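You operate a simulated robot arm through the tools that you are given. There is no shell and no other tool.

Carry out the task below with a simulated robot arm. There is one attempt and no reset: what you move stays moved.

Task
Wind the Feed tube back till its slide is home, then set the brake.
Fine: free the Hold lever and the Feed brake before you crank.

It is judged by the outcome, as a careful person would: the job done as asked, and still so three seconds after it is handed in. It fails if anything else is knocked over, pushed out of place, dropped, spilled or broken.

Robot
A 6-joint arm with a two-finger parallel gripper, fixed in place. Base frame: the origin is at the foot of the arm, x ahead of it, y to its left, z up. Readings come in mm, rad, newtons and seconds.
Its first joint turns from -2.897 to 2.897 rad. Payload 3.43 kg.
The TCP is the grasp point between the finger pads, 34 mm short of the fingertips. In the tool frame z runs along the fingers and y along their closing line. Largest opening 128 mm; finger width 24, thickness 12; the body of the gripper, 48 by 130 mm, starts 96 mm behind the TCP.
Orientation is that of the tool frame in the base frame, as a unit quaternion [w, x, y, z]. With the fingers straight down and closing along the base's y, the tool's x points along the base's -x, its y along +y and its z along -z.

Tools
- The arm moves only by the tool nudge_tool. Its argument "rows" is a list of rows, each an object (a shift or turn left out is 0, a gripper value left out holds the last) with "translation": the shift along the tool's x, y, z in mm, a list of three; "rotation": the turn, a rotation vector about the tool's x, y, z in rad, a list of three; "claw": the opening, from 0 (shut) to 1 (fully open). In form: [{"translation": [dx, dy, dz], "rotation": [rx, ry, rz], "claw": claw}, ...]. A call has 1 to 20 rows; each row is the pose to reach, as a shift and turn from the pose commanded when the call began, along the tool's axes at that moment. Each row takes 0.2 s and may step no farther than 50 mm and 0.15 rad from the row before; otherwise, or with a gripper value out of range, the whole call is refused. Where a pose cannot be reached the arm comes as near as it can. A force on the tool above 60 N (or 10 N above the force at the start of the call, whichever is more), or a blocked arm, ends the call early, and 0.2 s more pass. Each finger travels about 153 mm/s and halts on what it meets, pressing with about 28 N; the grip force reading is that of the motor and also rises with nothing between the fingers. The clock runs only during rows and for 0.2 s after the last one: add rows that repeat a pose to give the fingers time. The reply holds the time, the measured pose of the TCP, the force on the tool along the base axes, the opening and the grip force, in the units named above and with some noise, with the torque about the TCP (base axes, N m) and any sound that the robot's microphone picked up, and new pictures: "views" is both (left out), scene, wrist or none.
- Cameras (640 x 400 px; columns grow to the right, rows downward): "scene" is fixed at [403.3, -650, 1639.9]; the picture's right is [0.95, -0.32, 0.00], its down [-0.18, -0.54, -0.82] and it looks along [0.26, 0.78, -0.57] (base axes); focal length 310 px, centre (320, 200). "wrist" rides on the gripper at [76, -11, -160] in the tool frame; the picture's right is [0.15, 0.99, 0.00], its down [-0.88, 0.13, -0.46] and it looks along [-0.45, 0.07, 0.89] (tool axes); focal length 234 px, centre (320, 200). There is no depth. A picture from a camera that has moved, and an enlarged one, comes with that camera's place and axes in the base frame and with its lens. The place of the scene camera against the robot may be out by one fixed shift of up to 12 mm in any direction.
- enlarge(camera, box): a new picture of the part [left, top, right, bottom] of that camera's present view, enlarged. It takes no simulated time.
- hand_in(): hands the job in; it is judged then, once.

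Places have to be worked out from the pictures, the camera data and where the tool is seen. Open the gripper and draw the arm clear of the work before you hand the job in, unless the task says otherwise.

The tools are called after "Emit:" by a JSON object that holds its "method" and its "body". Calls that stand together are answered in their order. nudge_tool: Moves the arm, as the interface text tells. Its arguments: {"type":"object","properties":{"rows":{"type":"array","items":{"type":"object","properties":{"translation":{"type":"array","items":{"type":"number"}},"rotation":{"type":"array","items":{"type":"number"}},"claw":{"type":"number"}}}},"views":{"type":"string","enum":["both","scene","wrist","none"]}},"required":["rows"]} The other tools are called the same way: enlarge (camera, box) takes an enlarged picture of a part of a camera's view; hand_in () hands the job in.

At the start:

```text
clock: 0.0
position: [515.2, 260.0, 1086.9]
tcp_rot: [0.0, 0.0, 1.0, 0.001]
wrist_force: [-0.9, 0.3, 0.1]
ft_torque: [0.0, 0.01, 0.01]
gripper_width: 127.9
finger_force: 0.0
```

scene: 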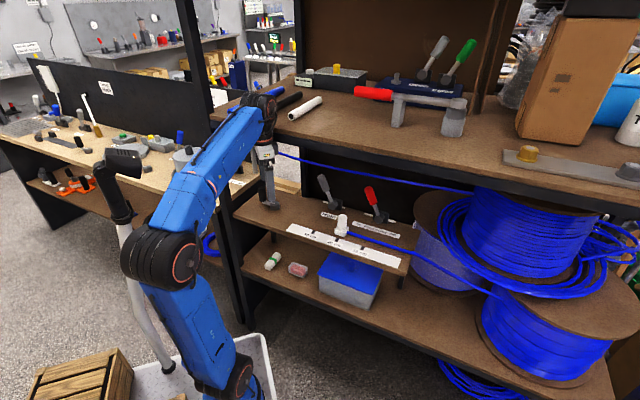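
wrist: 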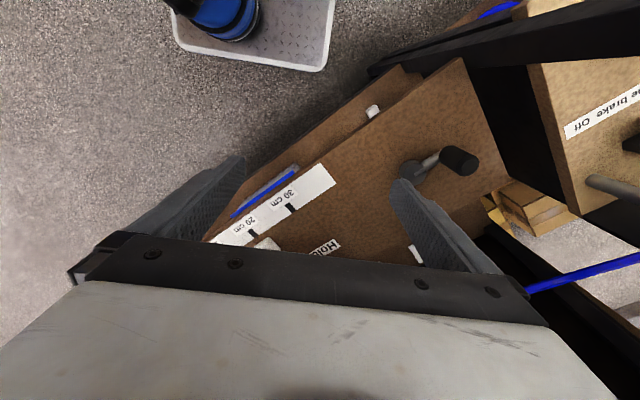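

I start by looking closely at the scene: a small shelf with a crank, a scale strip with a white slide, and several levers.

Emit:
{"method": "enlarge", "body": {"camera": "scene", "box": [230, 140, 430, 290]}}

Emit:
{"method": "enlarge", "body": {"camera": "wrist", "box": [200, 50, 640, 300]}}

Emit:
{"method": "enlarge", "body": {"camera": "scene", "box": [0, 50, 260, 200]}}

Emit:
{"method": "enlarge", "body": {"camera": "scene", "box": [230, 20, 500, 160]}}

```text
2.67 times, centred on (330, 215) of scene
camera zoom: at [403.3, -650.0, 1639.9], right [0.95, -0.32, 0.0], down [-0.18, -0.54, -0.82], along [0.26, 0.78, -0.57], focal length 828 px, centre (293, 160)
```

zoom: 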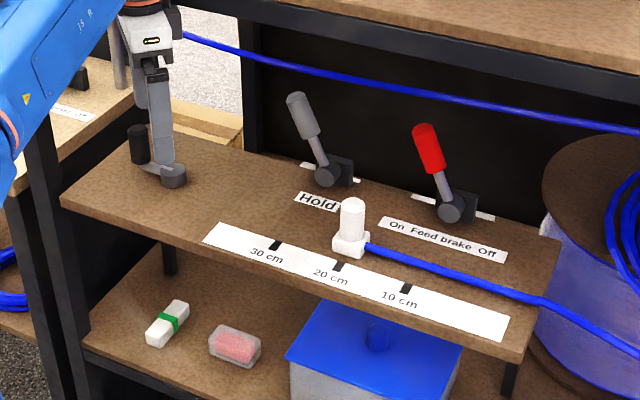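

```text
1.45 times, centred on (420, 175) of wrist
camera zoom: at [438.3, 250.7, 1246.4], right [-0.15, 0.99, 0.0], down [0.88, 0.13, 0.46], along [0.45, 0.07, -0.89], focal length 341 px, centre (174, 236)
```

zoom: 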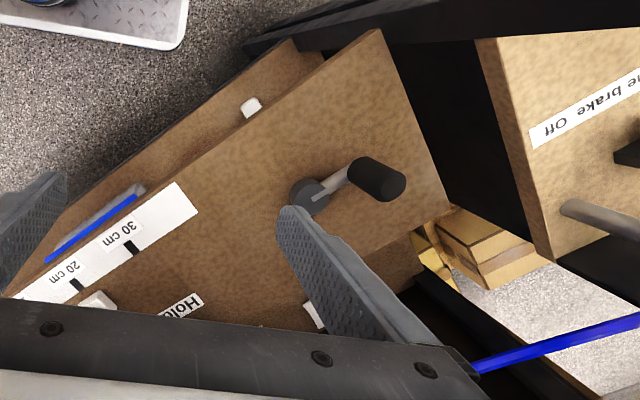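

```text
2.46 times, centred on (130, 125) of scene
camera zoom: at [403.3, -650.0, 1639.9], right [0.95, -0.32, 0.0], down [-0.18, -0.54, -0.82], along [0.26, 0.78, -0.57], focal length 764 px, centre (788, 385)
```

zoom: 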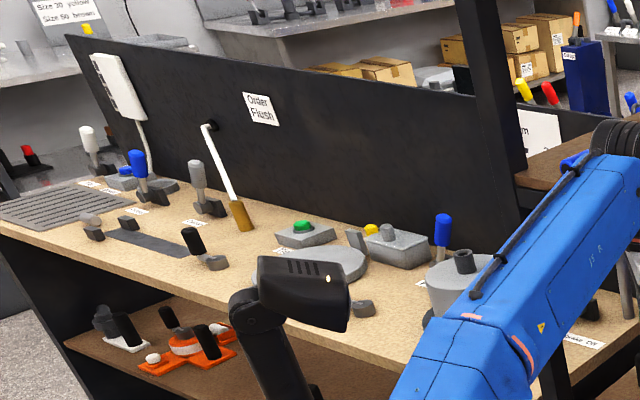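

```text
2.37 times, centred on (365, 90) of scene
camera zoom: at [403.3, -650.0, 1639.9], right [0.95, -0.32, 0.0], down [-0.18, -0.54, -0.82], along [0.26, 0.78, -0.57], focal length 736 px, centre (213, 461)
```

zoom: 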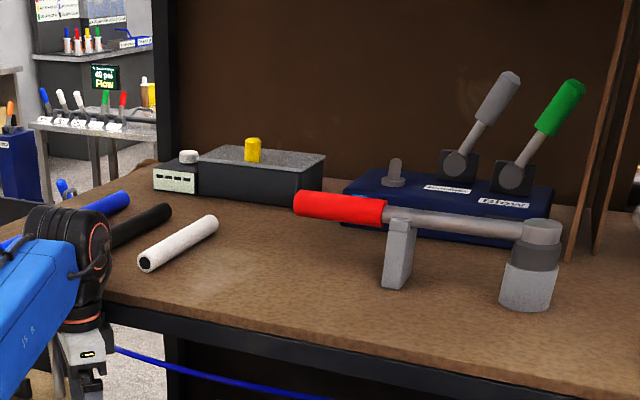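

The crank hub is near (555, 429, 867) and the shelf's long axis runs roughly along (0.71, -0.71). I'll yaw the tool about 45° so it faces the shelf, and shift a little toward the levers for a better look.

Emit:
{"method": "nudge_tool", "body": {"rows": [{"translation": [-20, -8, 0], "rotation": [0, 0, -0.131]}, {"translation": [-40, -16, 0], "rotation": [0, 0, -0.262]}, {"translation": [-60, -24, 0], "rotation": [0, 0, -0.393]}, {"translation": [-80, -32, 0], "rotation": [0, 0, -0.524]}, {"translation": [-100, -40, 0], "rotation": [0, 0, -0.654]}, {"translation": [-120, -48, 0], "rotation": [0, 0, -0.785]}]}}

```text
clock: 0.4
position: [529.7, 252.2, 1089.8]
tcp_rot: [0.0, -0.065, 0.998, 0.002]
wrist_force: [-23.5, -10.1, 1.2]
ft_torque: [1.68, -4.02, 0.29]
gripper_width: 127.9
finger_force: 0.0
stopped in row 2: the force on the tool passed its limit at 84 N (the readings are from after the stop); the commanded pose is now the measured one
camera wrist: at [454.5, 231.3, 1248.4], right [-0.27, 0.96, 0.0], down [0.86, 0.24, 0.46], along [0.44, 0.13, -0.89], focal length 234 px, centre (320, 200)
```

scene: 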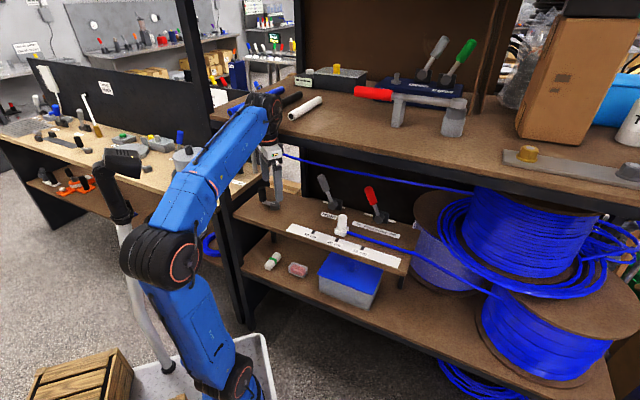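
wrist: 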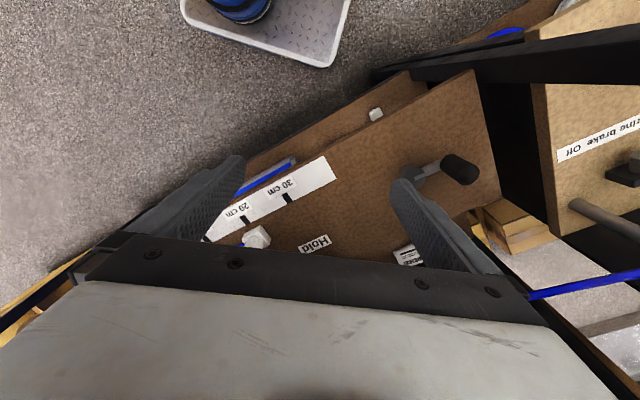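

The tool hit something at about z 1250: the front edge of the upper tabletop, at about n = (x+y)/√2 ≈ 616. I must come in beneath it with a tilted tool, so I back straight off and then yaw clear of it.

Emit:
{"method": "nudge_tool", "body": {"rows": [{"translation": [30, 0, 0]}, {"translation": [60, 0, 0]}, {"translation": [90, 0, 0]}, {"translation": [90, 0, 0], "rotation": [0, 0, -0.131]}, {"translation": [90, 0, 0], "rotation": [0, 0, -0.262]}, {"translation": [90, 0, 0], "rotation": [0, 0, -0.393]}, {"translation": [90, 0, 0], "rotation": [0, 0, -0.524]}, {"translation": [90, 0, 0], "rotation": [0, 0, -0.655]}]}}

```text
clock: 2.2
position: [443.0, 242.5, 1087.0]
tcp_rot: [0.001, -0.383, 0.924, 0.001]
wrist_force: [0.4, 0.1, -0.6]
ft_torque: [0.0, 0.03, 0.02]
gripper_width: 128.3
finger_force: 0.1
camera wrist: at [395.8, 180.3, 1247.1], right [-0.8, 0.6, 0.0], down [0.53, 0.71, 0.46], along [0.27, 0.37, -0.89], focal length 234 px, centre (320, 200)
```

scene: 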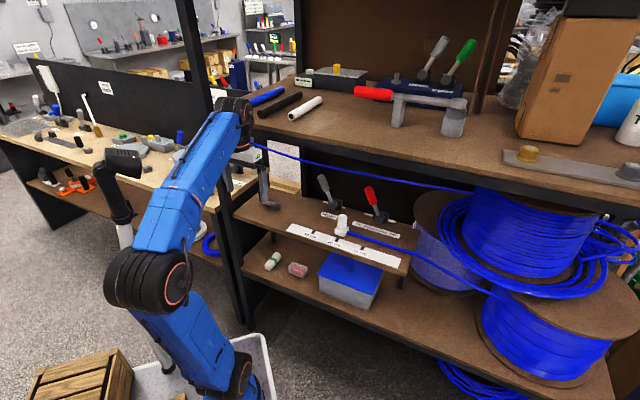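
wrist: 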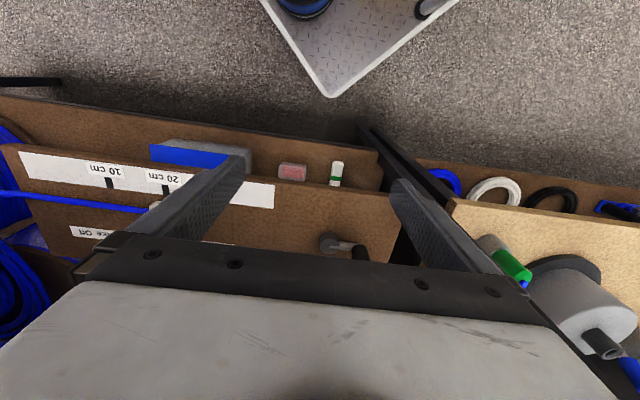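

The camera now faces the shelf. I'll tilt the tool about 45° forward, lower it and slide right along the shelf, staying in front of it, to view the levers.

Emit:
{"method": "nudge_tool", "body": {"rows": [{"translation": [10, -35, 10], "rotation": [0, -0.131, 0]}, {"translation": [20, -70, 20], "rotation": [0, -0.262, 0]}, {"translation": [20, -105, 35], "rotation": [0, -0.393, 0]}, {"translation": [20, -140, 50], "rotation": [0, -0.524, 0]}, {"translation": [20, -175, 65], "rotation": [0, -0.655, 0]}, {"translation": [20, -210, 80], "rotation": [0, -0.785, 0]}, {"translation": [20, -245, 87], "rotation": [0, -0.785, 0]}]}}

```text
clock: 3.8
position: [600.6, 53.5, 1000.3]
tcp_rot: [0.357, -0.352, 0.853, 0.148]
wrist_force: [-0.3, -0.1, 0.6]
ft_torque: [0.02, -0.02, -0.03]
gripper_width: 127.8
finger_force: 0.0
camera wrist: at [489.8, -71.3, 1058.0], right [-0.77, 0.63, -0.1], down [0.12, 0.3, 0.95], along [0.63, 0.72, -0.31], focal length 234 px, centre (320, 200)
```

scene: 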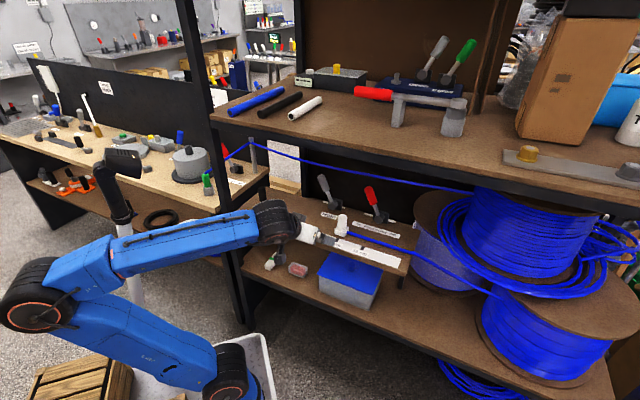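
wrist: 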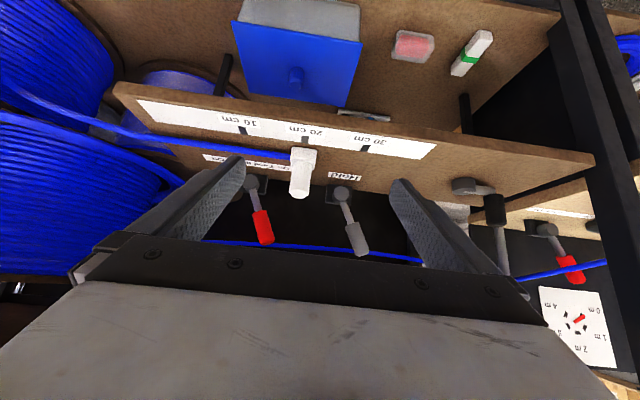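

The picture is upside down but shows the levers. I enlarge it to read the labels and see the lever details.

Emit:
{"method": "enlarge", "body": {"camera": "wrist", "box": [180, 100, 440, 262]}}

Emit:
{"method": "enlarge", "body": {"camera": "wrist", "box": [430, 160, 640, 370]}}

Emit:
{"method": "enlarge", "body": {"camera": "scene", "box": [270, 165, 420, 265]}}

Emit:
{"method": "enlarge", "body": {"camera": "scene", "box": [160, 120, 300, 220]}}

```text
2.46 times, centred on (310, 181) of wrist
camera zoom: at [489.8, -71.3, 1058.0], right [-0.77, 0.63, -0.1], down [0.12, 0.3, 0.95], along [0.63, 0.72, -0.31], focal length 576 px, centre (345, 247)
```

zoom: 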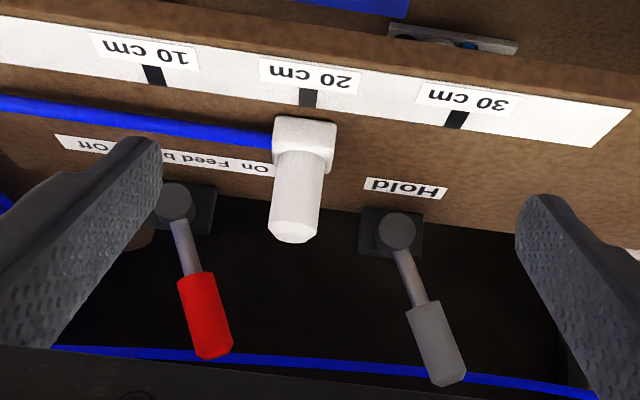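

```text
1.90 times, centred on (535, 265) of wrist
camera zoom: at [489.8, -71.3, 1058.0], right [-0.77, 0.63, -0.1], down [0.12, 0.3, 0.95], along [0.63, 0.72, -0.31], focal length 446 px, centre (-90, 76)
```

zoom: 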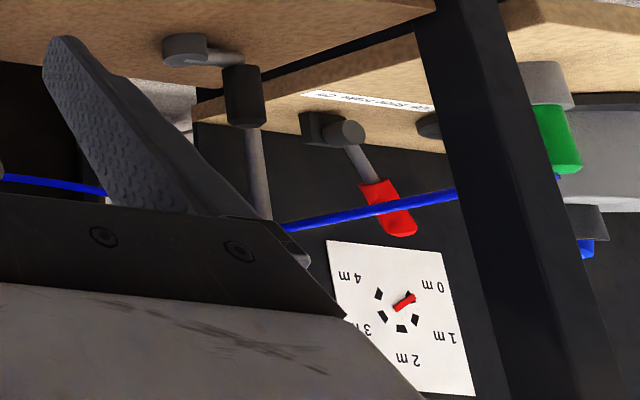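

```text
4.00 times, centred on (345, 215) of scene
camera zoom: at [403.3, -650.0, 1639.9], right [0.95, -0.32, 0.0], down [-0.18, -0.54, -0.82], along [0.26, 0.78, -0.57], focal length 1242 px, centre (220, 140)
```

zoom: 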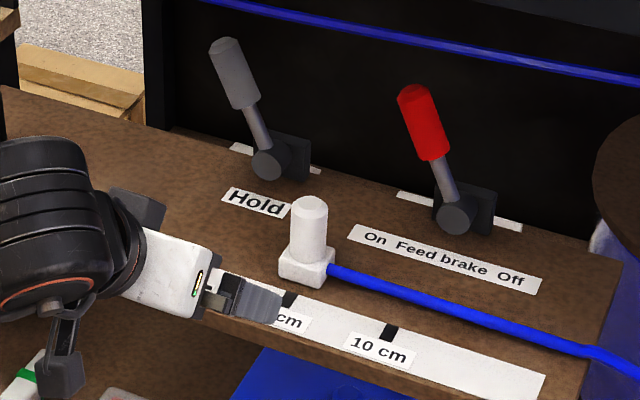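

```text
4.00 times, centred on (230, 170) of scene
camera zoom: at [403.3, -650.0, 1639.9], right [0.95, -0.32, 0.0], down [-0.18, -0.54, -0.82], along [0.26, 0.78, -0.57], focal length 1242 px, centre (680, 320)
```

zoom: 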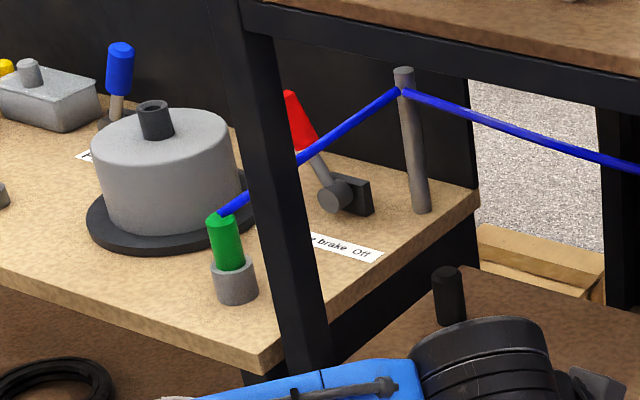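

White strips sit behind each lever. I'll enlarge the scene strongly to try to read them.

Emit:
{"method": "enlarge", "body": {"camera": "scene", "box": [310, 185, 360, 220]}}

Emit:
{"method": "enlarge", "body": {"camera": "scene", "box": [355, 200, 410, 240]}}

Emit:
{"method": "enlarge", "body": {"camera": "wrist", "box": [290, 160, 400, 230]}}

```text
11.43 times, centred on (335, 202) of scene
camera zoom: at [403.3, -650.0, 1639.9], right [0.95, -0.32, 0.0], down [-0.18, -0.54, -0.82], along [0.26, 0.78, -0.57], focal length 3548 px, centre (149, 171)
```

zoom: 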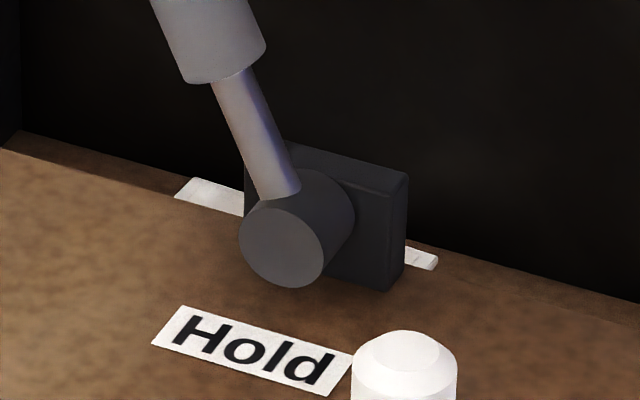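

```text
10.00 times, centred on (382, 220) of scene
camera zoom: at [403.3, -650.0, 1639.9], right [0.95, -0.32, 0.0], down [-0.18, -0.54, -0.82], along [0.26, 0.78, -0.57], focal length 3105 px, centre (-305, 0)
```

zoom: 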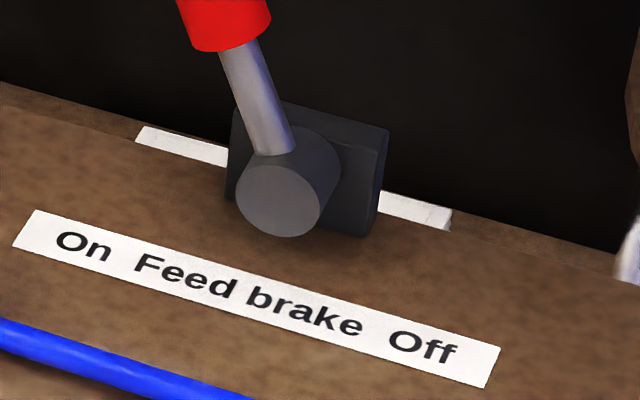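

```text
5.71 times, centred on (345, 195) of wrist
camera zoom: at [489.8, -71.3, 1058.0], right [-0.77, 0.63, -0.1], down [0.12, 0.3, 0.95], along [0.63, 0.72, -0.31], focal length 1338 px, centre (177, 229)
```

zoom: 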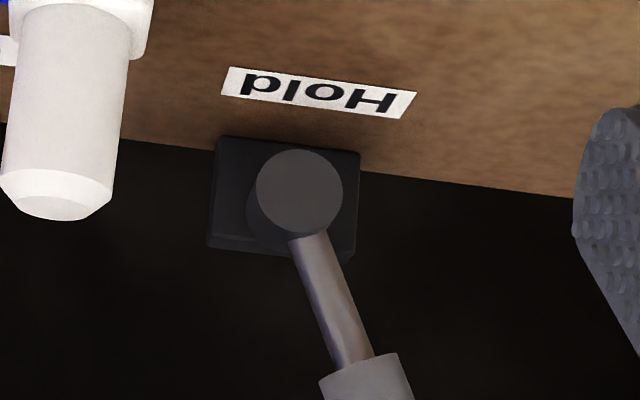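

Both levers lean left, with the brake at "On". By triangulation the Hold knob is at about n=818, u=(x−y)/√2≈260, z≈965, with its pivot at u≈310, z≈863. I'll close the fingers, tilt to about 60°, and line up left of the Hold lever while still in front of the shelf.

Emit:
{"method": "nudge_tool", "body": {"rows": [{"translation": [4, 40, 7], "rotation": [0, -0.1, 0], "claw": 0}, {"translation": [8, 80, 14], "rotation": [0, -0.2, 0], "claw": 0}, {"translation": [12, 120, 21], "rotation": [0, -0.262, 0], "claw": 0}, {"translation": [16, 155, 28], "rotation": [0, -0.262, 0], "claw": 0}, {"translation": [17.7, 182, 31.8], "rotation": [0, -0.262, 0], "claw": 0}]}}

```text
clock: 5.2
position: [503.2, 168.5, 964.2]
tcp_rot: [0.472, -0.294, 0.813, 0.172]
wrist_force: [0.1, 0.2, 0.3]
ft_torque: [0.02, -0.03, 0.01]
gripper_width: 0.1
finger_force: 28.5
stopped in row 5: the arm was blocked; the commanded pose is now the measured one
camera wrist: at [373.6, 48.5, 978.2], right [-0.69, 0.71, -0.12], down [-0.05, 0.12, 0.99], along [0.72, 0.69, -0.05], focal length 234 px, centre (320, 200)
```

scene: 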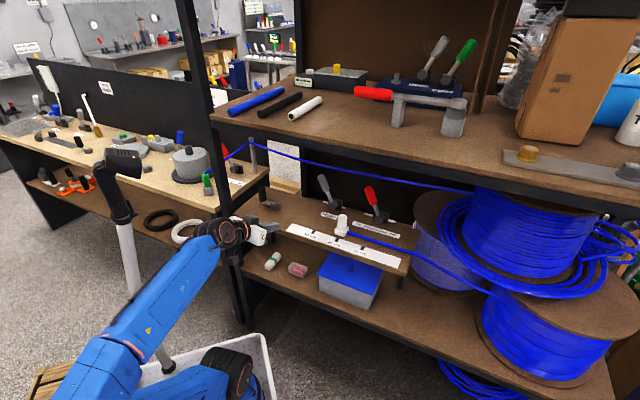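
wrist: 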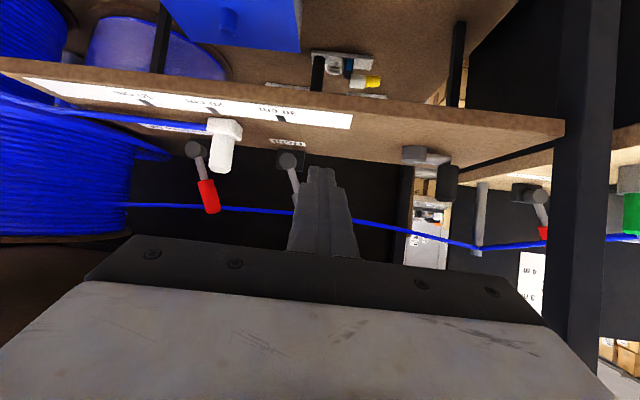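

The arm was blocked with no tool force, probably near a joint limit because the wrist is folded close in. The yaw is 5° short. I'll extend forward to n≈600, u≈200 and correct the yaw as I go.

Emit:
{"method": "nudge_tool", "body": {"rows": [{"translation": [-15, 12, 26], "rotation": [0, 0, 0]}, {"translation": [-30, 24, 52], "rotation": [-0.026, 0, -0.015]}, {"translation": [-45, 36, 78], "rotation": [-0.052, 0, -0.03]}, {"translation": [-60.8, 47.8, 104.8], "rotation": [-0.078, 0, -0.045]}]}}

```text
clock: 6.2
position: [566.2, 282.8, 967.0]
tcp_rot: [0.464, -0.33, 0.8, 0.193]
wrist_force: [-1.2, -0.1, 0.6]
ft_torque: [-0.01, -0.03, -0.02]
gripper_width: 0.1
finger_force: 28.1
camera wrist: at [447.2, 151.6, 978.9], right [-0.75, 0.65, -0.12], down [-0.06, 0.12, 0.99], along [0.66, 0.75, -0.05], focal length 234 px, centre (320, 200)
```

scene: 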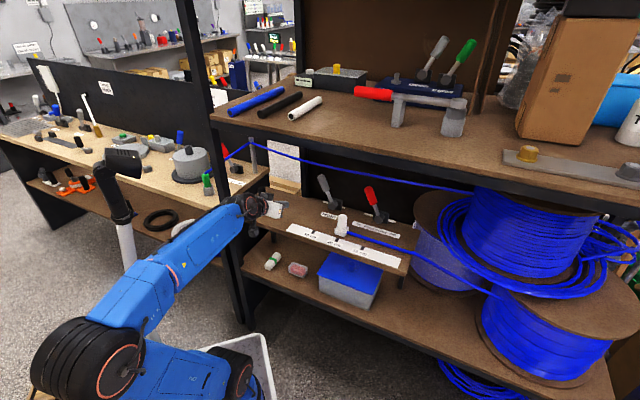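
wrist: 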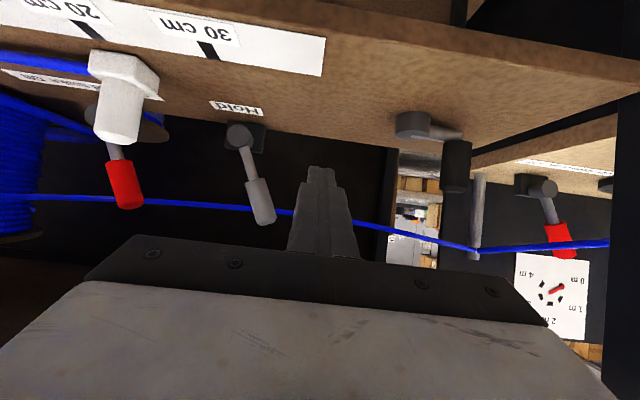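

The view is clear: the Hold knob is centred near u≈286, z≈967, and the fingers at u=200 pass to its left. I advance along n to about 815.

Emit:
{"method": "nudge_tool", "body": {"rows": [{"translation": [-21.4, 0, 37.4]}, {"translation": [-42.8, 0, 74.8]}, {"translation": [-64.2, 0, 112.2]}, {"translation": [-85.6, 0, 149.6]}, {"translation": [-107, 0, 187]}]}}

```text
clock: 7.4
position: [718.9, 435.0, 966.8]
tcp_rot: [0.464, -0.329, 0.8, 0.192]
wrist_force: [-0.3, 0.0, 0.1]
ft_torque: [-0.04, 0.0, 0.01]
gripper_width: 0.0
finger_force: 27.8
camera wrist: at [600.5, 304.3, 980.0], right [-0.75, 0.65, -0.12], down [-0.06, 0.12, 0.99], along [0.66, 0.75, -0.05], focal length 234 px, centre (320, 200)
```

scene: 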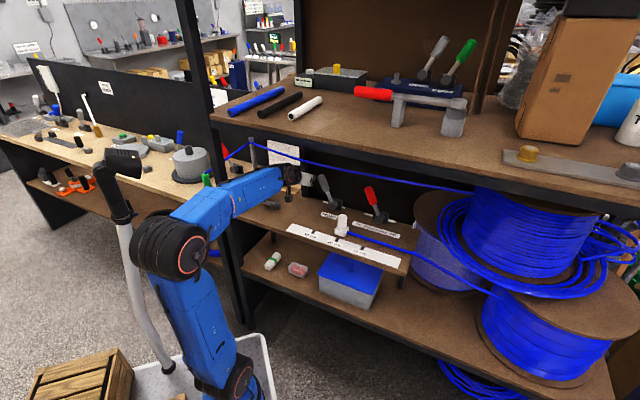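
wrist: 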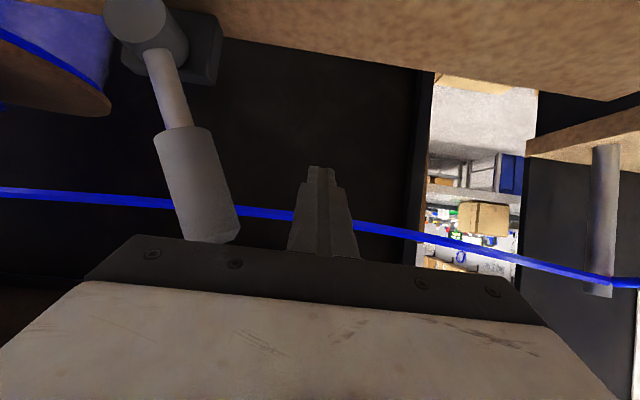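

The knob is triangulated at u≈285, n≈807, with the fingers to its left. I push right (tool −y) gradually to swing the Hold lever over, watching the force.

Emit:
{"method": "nudge_tool", "body": {"rows": [{"translation": [0, -25, 0]}, {"translation": [0, -45, 0]}, {"translation": [0, -55, 0]}, {"translation": [0, -65, 0]}, {"translation": [0, -75, 0]}, {"translation": [0, -85, 0]}, {"translation": [0, -95, 0]}]}}

```text
clock: 9.0
position: [785.1, 369.8, 966.2]
tcp_rot: [0.463, -0.331, 0.799, 0.193]
wrist_force: [-2.7, 2.3, 3.9]
ft_torque: [-0.14, 0.0, -0.14]
gripper_width: 0.0
finger_force: 28.1
camera wrist: at [667.4, 237.4, 979.1], right [-0.75, 0.65, -0.13], down [-0.06, 0.12, 0.99], along [0.66, 0.75, -0.05], focal length 234 px, centre (320, 200)
```

scene: 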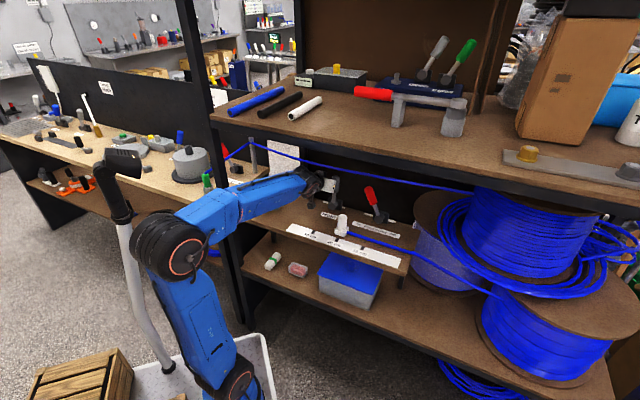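
wrist: 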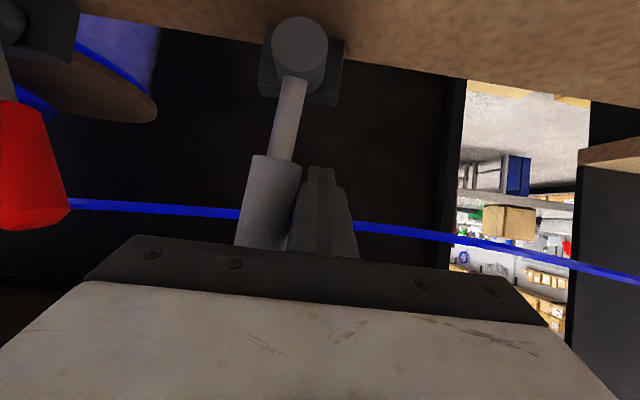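

The lever has swung past vertical with only a few newtons of force. I continue pushing right in small steps until it reaches its stop.

Emit:
{"method": "nudge_tool", "body": {"rows": [{"translation": [0, -8, 0]}, {"translation": [0, -16, 0]}, {"translation": [0, -24, 0]}, {"translation": [0, -32, 0]}, {"translation": [0, -40, 0]}]}}

```text
clock: 10.3
position: [807.5, 345.2, 965.3]
tcp_rot: [0.46, -0.334, 0.799, 0.196]
wrist_force: [-23.3, 42.4, 6.5]
ft_torque: [-0.14, 0.08, -0.86]
gripper_width: 0.0
finger_force: 28.0
stopped in row 5: the force on the tool passed its limit at 65 N (the readings are from after the stop); the commanded pose is now the measured one
camera wrist: at [690.9, 213.5, 979.0], right [-0.76, 0.64, -0.12], down [-0.06, 0.12, 0.99], along [0.65, 0.76, -0.05], focal length 234 px, centre (320, 200)
```

scene: 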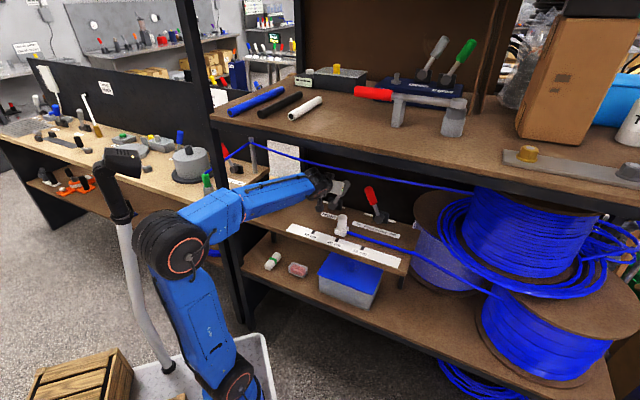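
wrist: 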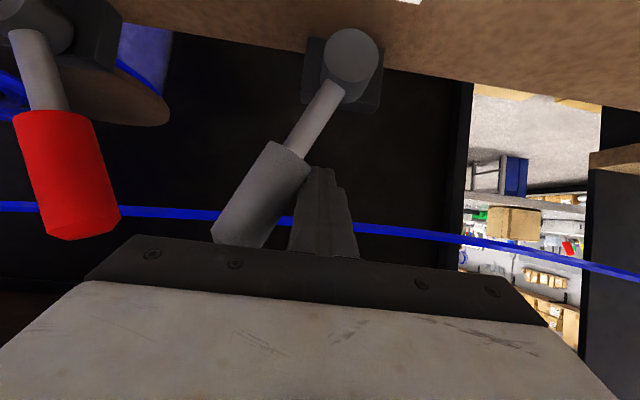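

The Hold lever reached its right stop (65 N) and leans right. I back off left, retract, lift slightly and move to u≈435, between the Hold knob and the brake knob (brake knob at u≈490).

Emit:
{"method": "nudge_tool", "body": {"rows": [{"translation": [0, 12, 0]}, {"translation": [13, 12, -35]}, {"translation": [26, 12, -70]}, {"translation": [39.4, 12, -104.4]}, {"translation": [39.4, -28, -104.4]}, {"translation": [39.4, -68, -104.4]}, {"translation": [39.4, -108, -104.4]}]}}

```text
clock: 11.9
position: [808.2, 188.7, 982.6]
tcp_rot: [0.46, -0.333, 0.8, 0.195]
wrist_force: [0.2, -1.0, -0.1]
ft_torque: [0.03, -0.03, 0.01]
gripper_width: 0.2
finger_force: 27.9
camera wrist: at [692.1, 56.6, 996.2], right [-0.76, 0.64, -0.12], down [-0.06, 0.12, 0.99], along [0.65, 0.76, -0.05], focal length 234 px, centre (320, 200)
```

scene: 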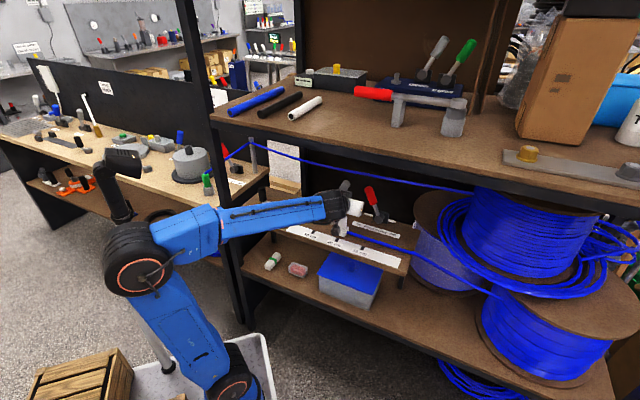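
wrist: 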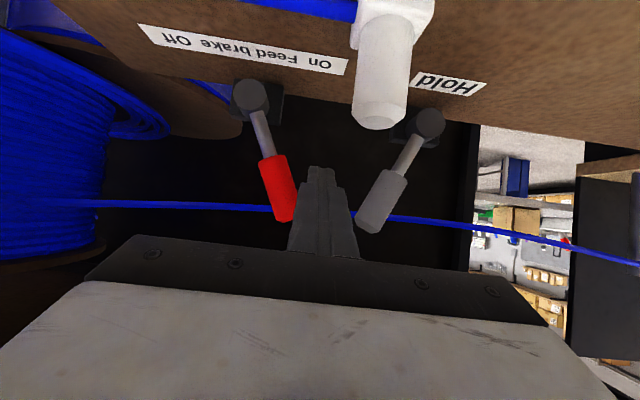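

The view shows the brake knob at u≈474, n≈789, and the Hold knob's right edge at u≈370. I shift slightly left, slide the closed fingers into the gap, then push the brake lever right.

Emit:
{"method": "nudge_tool", "body": {"rows": [{"translation": [0, 18, 0]}, {"translation": [-16, 18, 27.5]}, {"translation": [-32, 18, 55]}, {"translation": [-47.5, 18, 82.4]}, {"translation": [-47.5, 0, 82.4]}, {"translation": [-47.5, -15, 82.4]}, {"translation": [-47.5, -30, 82.4]}, {"translation": [-47.5, -42, 82.4]}, {"translation": [-47.5, -54, 82.4]}]}}

```text
clock: 13.9
position: [914.8, 218.7, 980.8]
tcp_rot: [0.461, -0.332, 0.8, 0.195]
wrist_force: [-2.8, 1.8, 1.5]
ft_torque: [-0.03, -0.01, -0.07]
gripper_width: 0.0
finger_force: 28.8
camera wrist: at [797.4, 86.7, 994.7], right [-0.76, 0.64, -0.12], down [-0.06, 0.12, 0.99], along [0.65, 0.76, -0.05], focal length 234 px, centre (320, 200)
```

scene: 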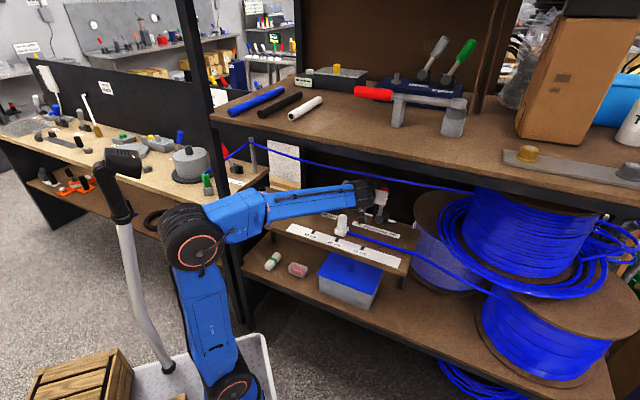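
wrist: 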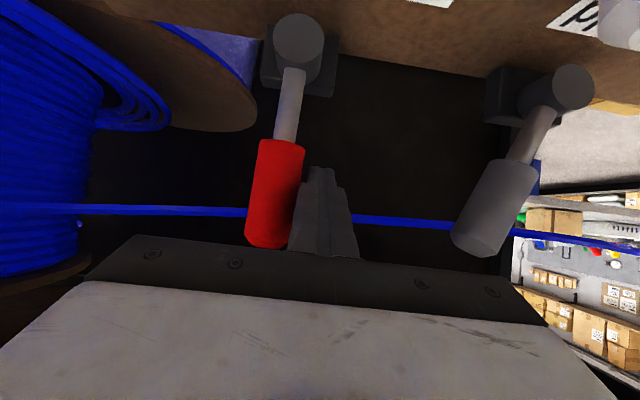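

The brake lever is just past vertical. I keep pushing right until it reaches its stop.

Emit:
{"method": "nudge_tool", "body": {"rows": [{"translation": [0, -10, 0]}, {"translation": [0, -20, 0]}, {"translation": [0, -30, 0]}, {"translation": [0, -38, 0]}, {"translation": [0, -46, 0]}, {"translation": [0, -54, 0]}]}}

```text
clock: 15.2
position: [942.7, 190.4, 981.3]
tcp_rot: [0.456, -0.336, 0.799, 0.199]
wrist_force: [-31.1, 23.4, 5.3]
ft_torque: [0.04, 0.2, -0.66]
gripper_width: 0.1
finger_force: 28.0
stopped in row 6: the force on the tool passed its limit at 72 N (the readings are from after the stop); the commanded pose is now the measured one
camera wrist: at [827.5, 56.5, 995.4], right [-0.77, 0.63, -0.11], down [-0.05, 0.12, 0.99], along [0.64, 0.76, -0.06], focal length 234 px, centre (320, 200)
```

scene: 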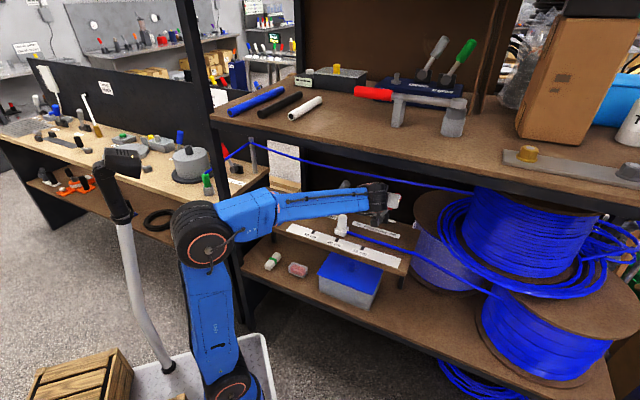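
wrist: 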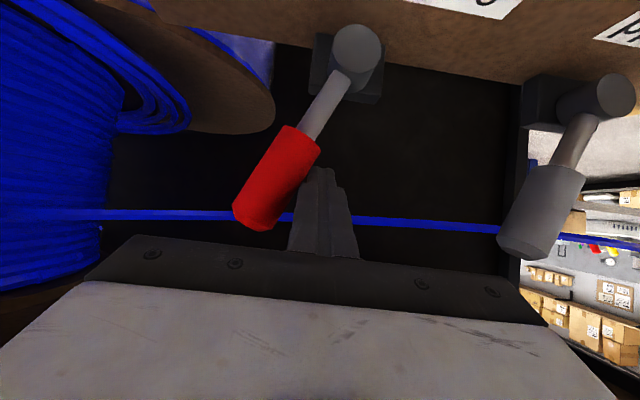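

The brake lever is at its right (Off) stop. I back off and retract in front of the shelf to look at the scale, the slide and both levers together.

Emit:
{"method": "nudge_tool", "body": {"rows": [{"translation": [0, 12, 0]}, {"translation": [17.6, 12, -40.6]}, {"translation": [35.3, 12, -81.2]}, {"translation": [53, 12, -121.8]}, {"translation": [70.6, 12, -162.4]}, {"translation": [88.3, 12, -203]}]}}

Emit:
{"method": "enlarge", "body": {"camera": "scene", "box": [270, 165, 430, 285]}}

```text
clock: 16.6
position: [781.6, 39.1, 1005.0]
tcp_rot: [0.458, -0.335, 0.799, 0.199]
wrist_force: [0.6, -0.3, -0.2]
ft_torque: [0.04, 0.02, 0.05]
gripper_width: 0.3
finger_force: 27.4
camera wrist: at [666.6, -95.7, 1019.4], right [-0.76, 0.64, -0.12], down [-0.05, 0.12, 0.99], along [0.64, 0.76, -0.06], focal length 234 px, centre (320, 200)
```

scene: 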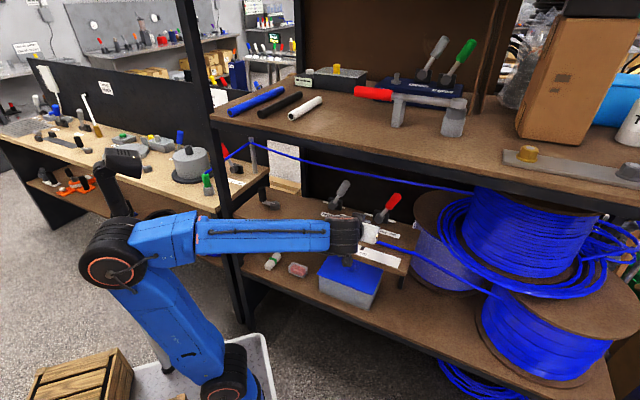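
wrist: 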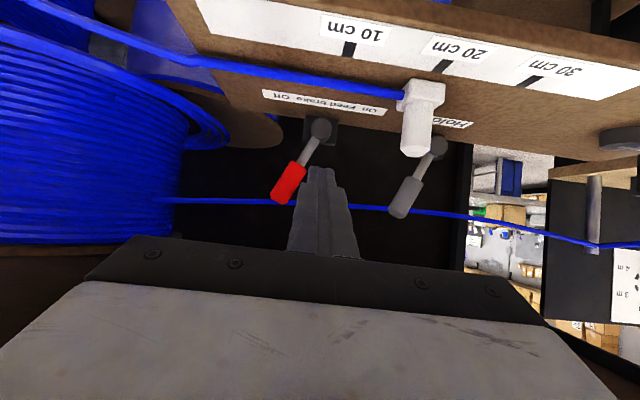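

```text
3.33 times, centred on (350, 225) of scene
camera zoom: at [403.3, -650.0, 1639.9], right [0.95, -0.32, 0.0], down [-0.18, -0.54, -0.82], along [0.26, 0.78, -0.57], focal length 1035 px, centre (220, 117)
```

zoom: 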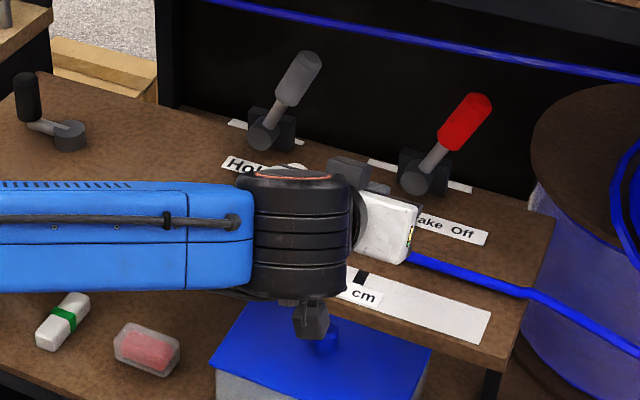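

Both levers now lean right: brake Off and Hold released. I move left along the front of the shelf toward the crank and reduce the tilt to about 45°.

Emit:
{"method": "nudge_tool", "body": {"rows": [{"translation": [2, 42, -1], "rotation": [0, 0.03, 0]}, {"translation": [3, 84, -2], "rotation": [0, 0.06, 0]}, {"translation": [4, 126, -3], "rotation": [0, 0.09, 0]}, {"translation": [5, 168, -4], "rotation": [0, 0.12, 0]}, {"translation": [6, 210, -5], "rotation": [0, 0.15, 0]}, {"translation": [8, 252, -6], "rotation": [0, 0.18, 0]}, {"translation": [10, 294, -7], "rotation": [0, 0.21, 0]}, {"translation": [12, 336, -8], "rotation": [0, 0.24, 0]}, {"translation": [14, 378, -8], "rotation": [0, 0.262, 0]}, {"translation": [16, 420, -8], "rotation": [0, 0.262, 0]}, {"translation": [16, 462, -8], "rotation": [0, 0.262, 0]}]}}

```text
clock: 19.0
position: [440.9, 349.0, 1000.8]
tcp_rot: [0.35, -0.358, 0.852, 0.153]
wrist_force: [-0.3, -0.2, -0.1]
ft_torque: [0.01, -0.02, 0.03]
gripper_width: 0.4
finger_force: 28.0
camera wrist: at [332.8, 221.6, 1060.8], right [-0.78, 0.62, -0.09], down [0.13, 0.3, 0.95], along [0.61, 0.73, -0.31], focal length 234 px, centre (320, 200)
```

scene: 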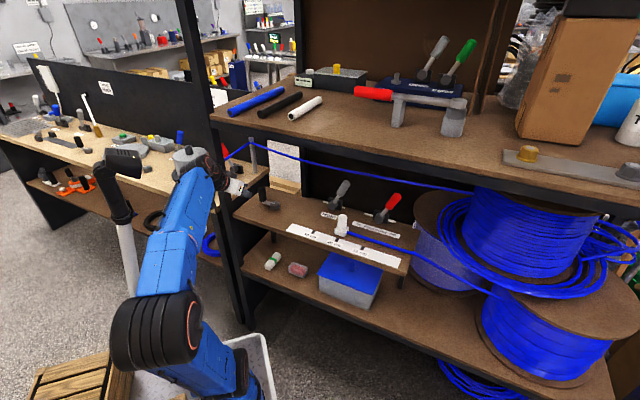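
wrist: 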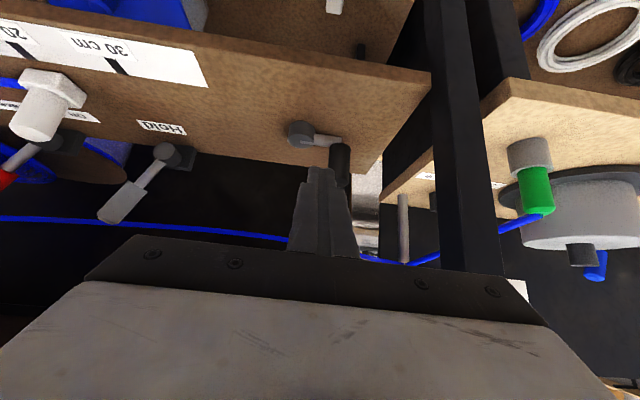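

The crank hub triangulates to (n≈697, u≈87, z≈861) and the handle to about (n≈698, u≈26, z 878–932). I open the claw and move to a pre-grasp point 80 mm back along the tool axis from the handle.

Emit:
{"method": "nudge_tool", "body": {"rows": [{"translation": [-13, 13, 25], "claw": 0.6}, {"translation": [-26, 26, 50], "claw": 0.6}, {"translation": [-40, 39, 76], "claw": 0.6}, {"translation": [-40, 39, 76], "claw": 0.6}]}}

```text
clock: 20.0
position: [471.0, 436.1, 975.1]
tcp_rot: [0.349, -0.358, 0.852, 0.154]
wrist_force: [-0.1, 0.7, 0.6]
ft_torque: [-0.01, 0.03, 0.01]
gripper_width: 76.9
finger_force: 0.0
camera wrist: at [362.6, 309.4, 1034.8], right [-0.78, 0.62, -0.09], down [0.13, 0.3, 0.95], along [0.61, 0.73, -0.31], focal length 234 px, centre (320, 200)
```

scene: 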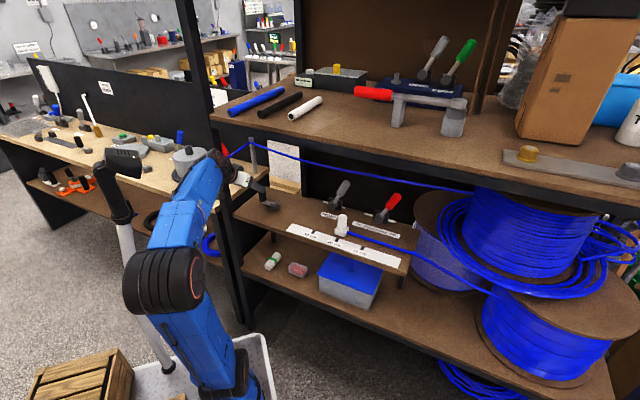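
wrist: 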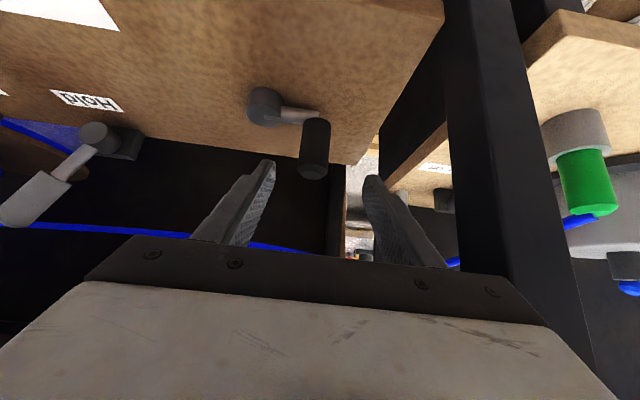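

The handle reads u≈28, n≈700, z 869–929, nicely between the fingers. I advance 84 mm along the tool axis so it lies at the TCP, then close.

Emit:
{"method": "nudge_tool", "body": {"rows": [{"translation": [0, -4, 28]}, {"translation": [0, -4, 56]}, {"translation": [1, -4, 84]}, {"translation": [1, -4, 84]}]}}

```text
clock: 21.0
position: [514.2, 475.3, 916.0]
tcp_rot: [0.349, -0.359, 0.852, 0.154]
wrist_force: [0.5, 0.6, 0.3]
ft_torque: [-0.05, 0.01, 0.02]
gripper_width: 76.4
finger_force: 0.0
camera wrist: at [405.7, 348.6, 974.9], right [-0.78, 0.62, -0.09], down [0.13, 0.3, 0.95], along [0.61, 0.73, -0.31], focal length 234 px, centre (320, 200)
```

scene: 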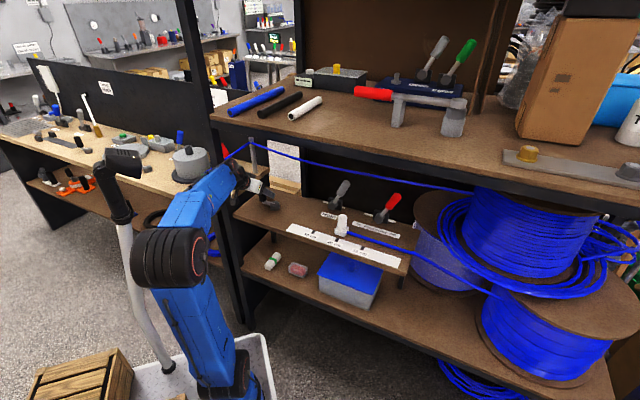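
wrist: 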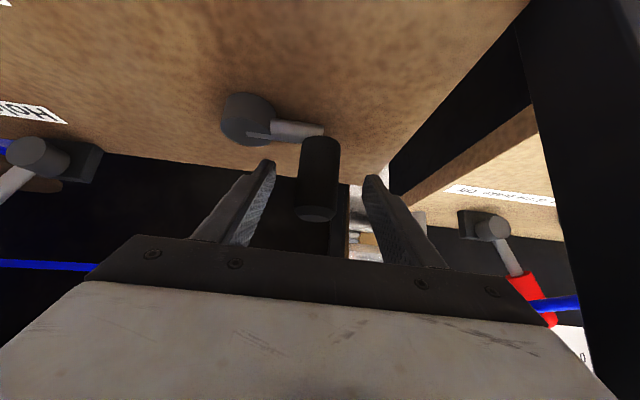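

The handle is centred between the pads, so I close the gripper on it.

Emit:
{"method": "nudge_tool", "body": {"rows": [{"translation": [0, 0, 0], "claw": 0.1}, {"translation": [0, 0, 0], "claw": 0.1}, {"translation": [0, 0, 0], "claw": 0.1}], "views": "wrist"}}

Emit:
{"method": "enlarge", "body": {"camera": "scene", "box": [240, 165, 430, 285]}}

```text
clock: 21.8
position: [515.1, 473.1, 914.6]
tcp_rot: [0.349, -0.357, 0.853, 0.153]
wrist_force: [26.8, -25.7, 1.0]
ft_torque: [-0.92, -0.85, 0.0]
gripper_width: 31.5
finger_force: 45.0
camera wrist: at [407.0, 346.9, 975.0], right [-0.78, 0.62, -0.09], down [0.13, 0.3, 0.94], along [0.61, 0.73, -0.31], focal length 234 px, centre (320, 200)
```

wrist: 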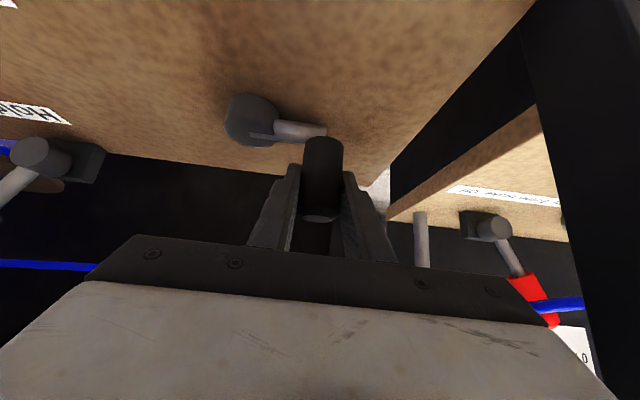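

```text
3.33 times, centred on (335, 225) of scene
camera zoom: at [403.3, -650.0, 1639.9], right [0.95, -0.32, 0.0], down [-0.18, -0.54, -0.82], along [0.26, 0.78, -0.57], focal length 1035 px, centre (270, 117)
```

zoom: 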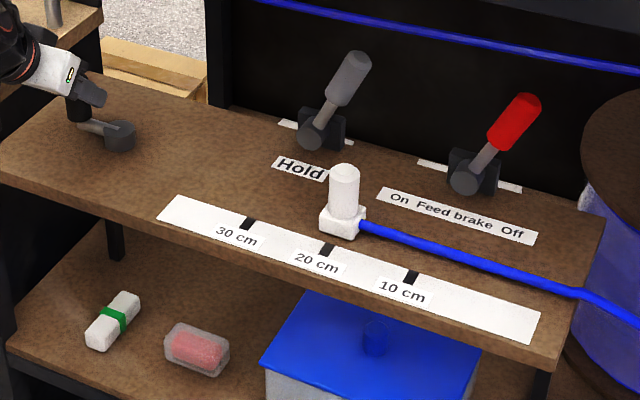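

The handle is gripped (31 mm wide) with a slight sideways bias, so I should sit about 2 mm further right. I try a small 45° clockwise turn of the crank, radius ≈57 mm, to see which way the slide moves.

Emit:
{"method": "nudge_tool", "body": {"rows": [{"translation": [0, -2.2, 0]}, {"translation": [-5.3, -2.7, 5.3]}, {"translation": [-10.4, -4.1, 10.4]}, {"translation": [-15.5, -6.5, 15.5]}, {"translation": [-20.2, -9.8, 20.2]}, {"translation": [-24.5, -14, 24.5]}, {"translation": [-28.5, -18.9, 28.5]}]}}

Emit:
{"method": "enlarge", "body": {"camera": "scene", "box": [240, 165, 430, 285]}}

```text
clock: 23.4
position: [553.4, 490.8, 915.6]
tcp_rot: [0.35, -0.358, 0.852, 0.154]
wrist_force: [0.0, -20.1, 6.3]
ft_torque: [-0.68, -0.69, 0.01]
gripper_width: 31.7
finger_force: 45.2
camera wrist: at [446.0, 364.0, 974.6], right [-0.78, 0.61, -0.09], down [0.12, 0.3, 0.95], along [0.61, 0.73, -0.31], focal length 234 px, centre (320, 200)
```

scene: 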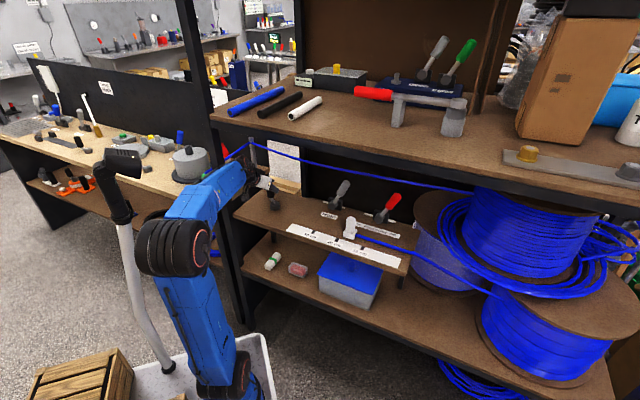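
wrist: 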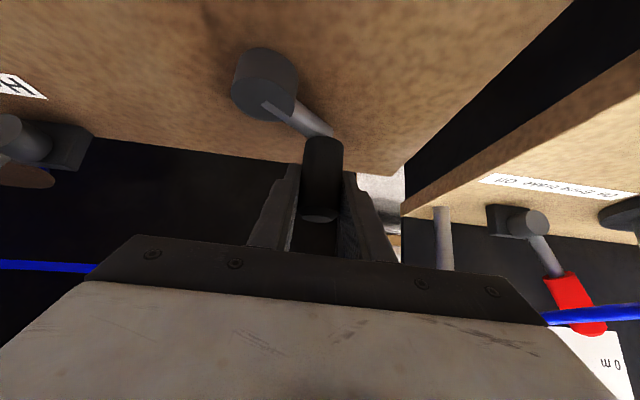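

```text
3.33 times, centred on (335, 225) of scene
camera zoom: at [403.3, -650.0, 1639.9], right [0.95, -0.32, 0.0], down [-0.18, -0.54, -0.82], along [0.26, 0.78, -0.57], focal length 1035 px, centre (270, 117)
```

zoom: 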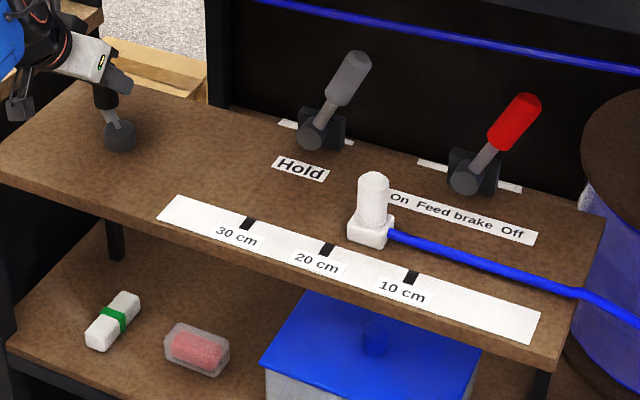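

Clockwise moves the slide right, toward 0 (about 20 → 17 cm for 45°), so this is the winding-back direction. I continue clockwise with a slightly smaller circle.

Emit:
{"method": "nudge_tool", "body": {"rows": [{"translation": [-2.2, -5.7, 2.2]}, {"translation": [-5.1, -11.8, 5.1]}, {"translation": [-7.4, -18.4, 7.4]}, {"translation": [-9.1, -25.3, 9.1]}, {"translation": [-10, -32.5, 10]}, {"translation": [-10.4, -39.8, 10.4]}, {"translation": [-10, -47.1, 10]}, {"translation": [-9.1, -54.3, 9.1]}]}}

Emit:
{"method": "enlarge", "body": {"camera": "scene", "box": [240, 165, 430, 285]}}

```text
clock: 25.2
position: [603.0, 461.2, 912.3]
tcp_rot: [0.349, -0.358, 0.853, 0.152]
wrist_force: [13.0, 9.6, 9.1]
ft_torque: [-1.03, -1.1, 0.0]
gripper_width: 30.8
finger_force: 45.0
camera wrist: at [494.6, 334.9, 973.3], right [-0.78, 0.62, -0.09], down [0.13, 0.3, 0.94], along [0.61, 0.73, -0.32], focal length 234 px, centre (320, 200)
```

scene: 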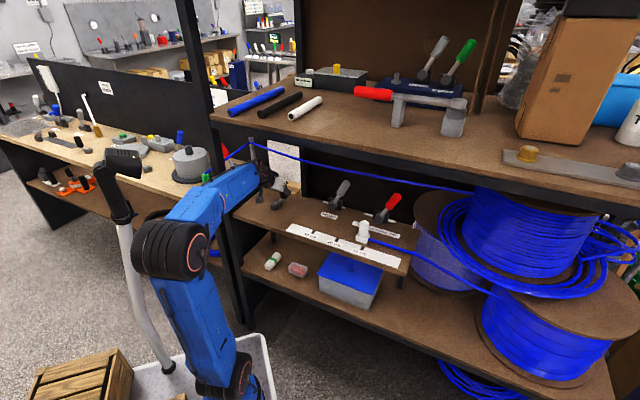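
wrist: 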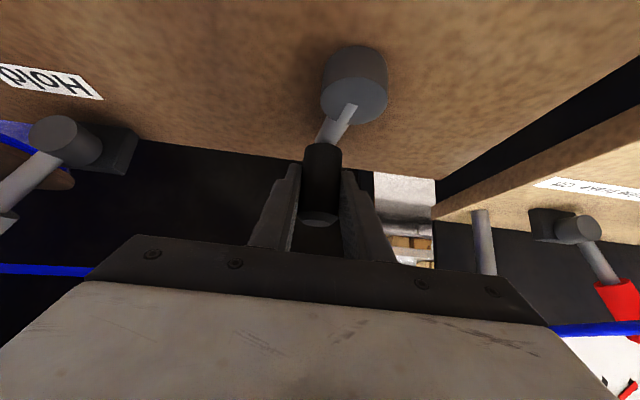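

```text
3.33 times, centred on (335, 225) of scene
camera zoom: at [403.3, -650.0, 1639.9], right [0.95, -0.32, 0.0], down [-0.18, -0.54, -0.82], along [0.26, 0.78, -0.57], focal length 1035 px, centre (270, 117)
```

zoom: 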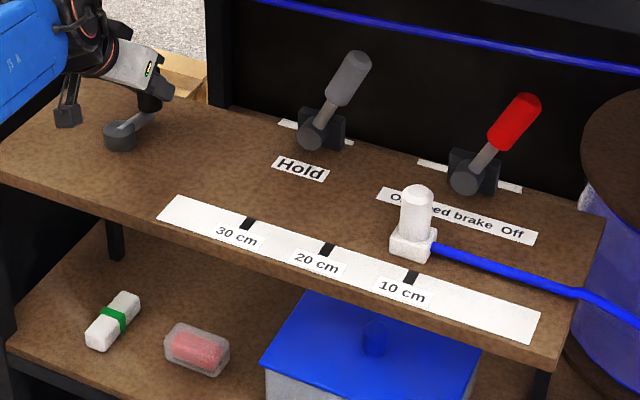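

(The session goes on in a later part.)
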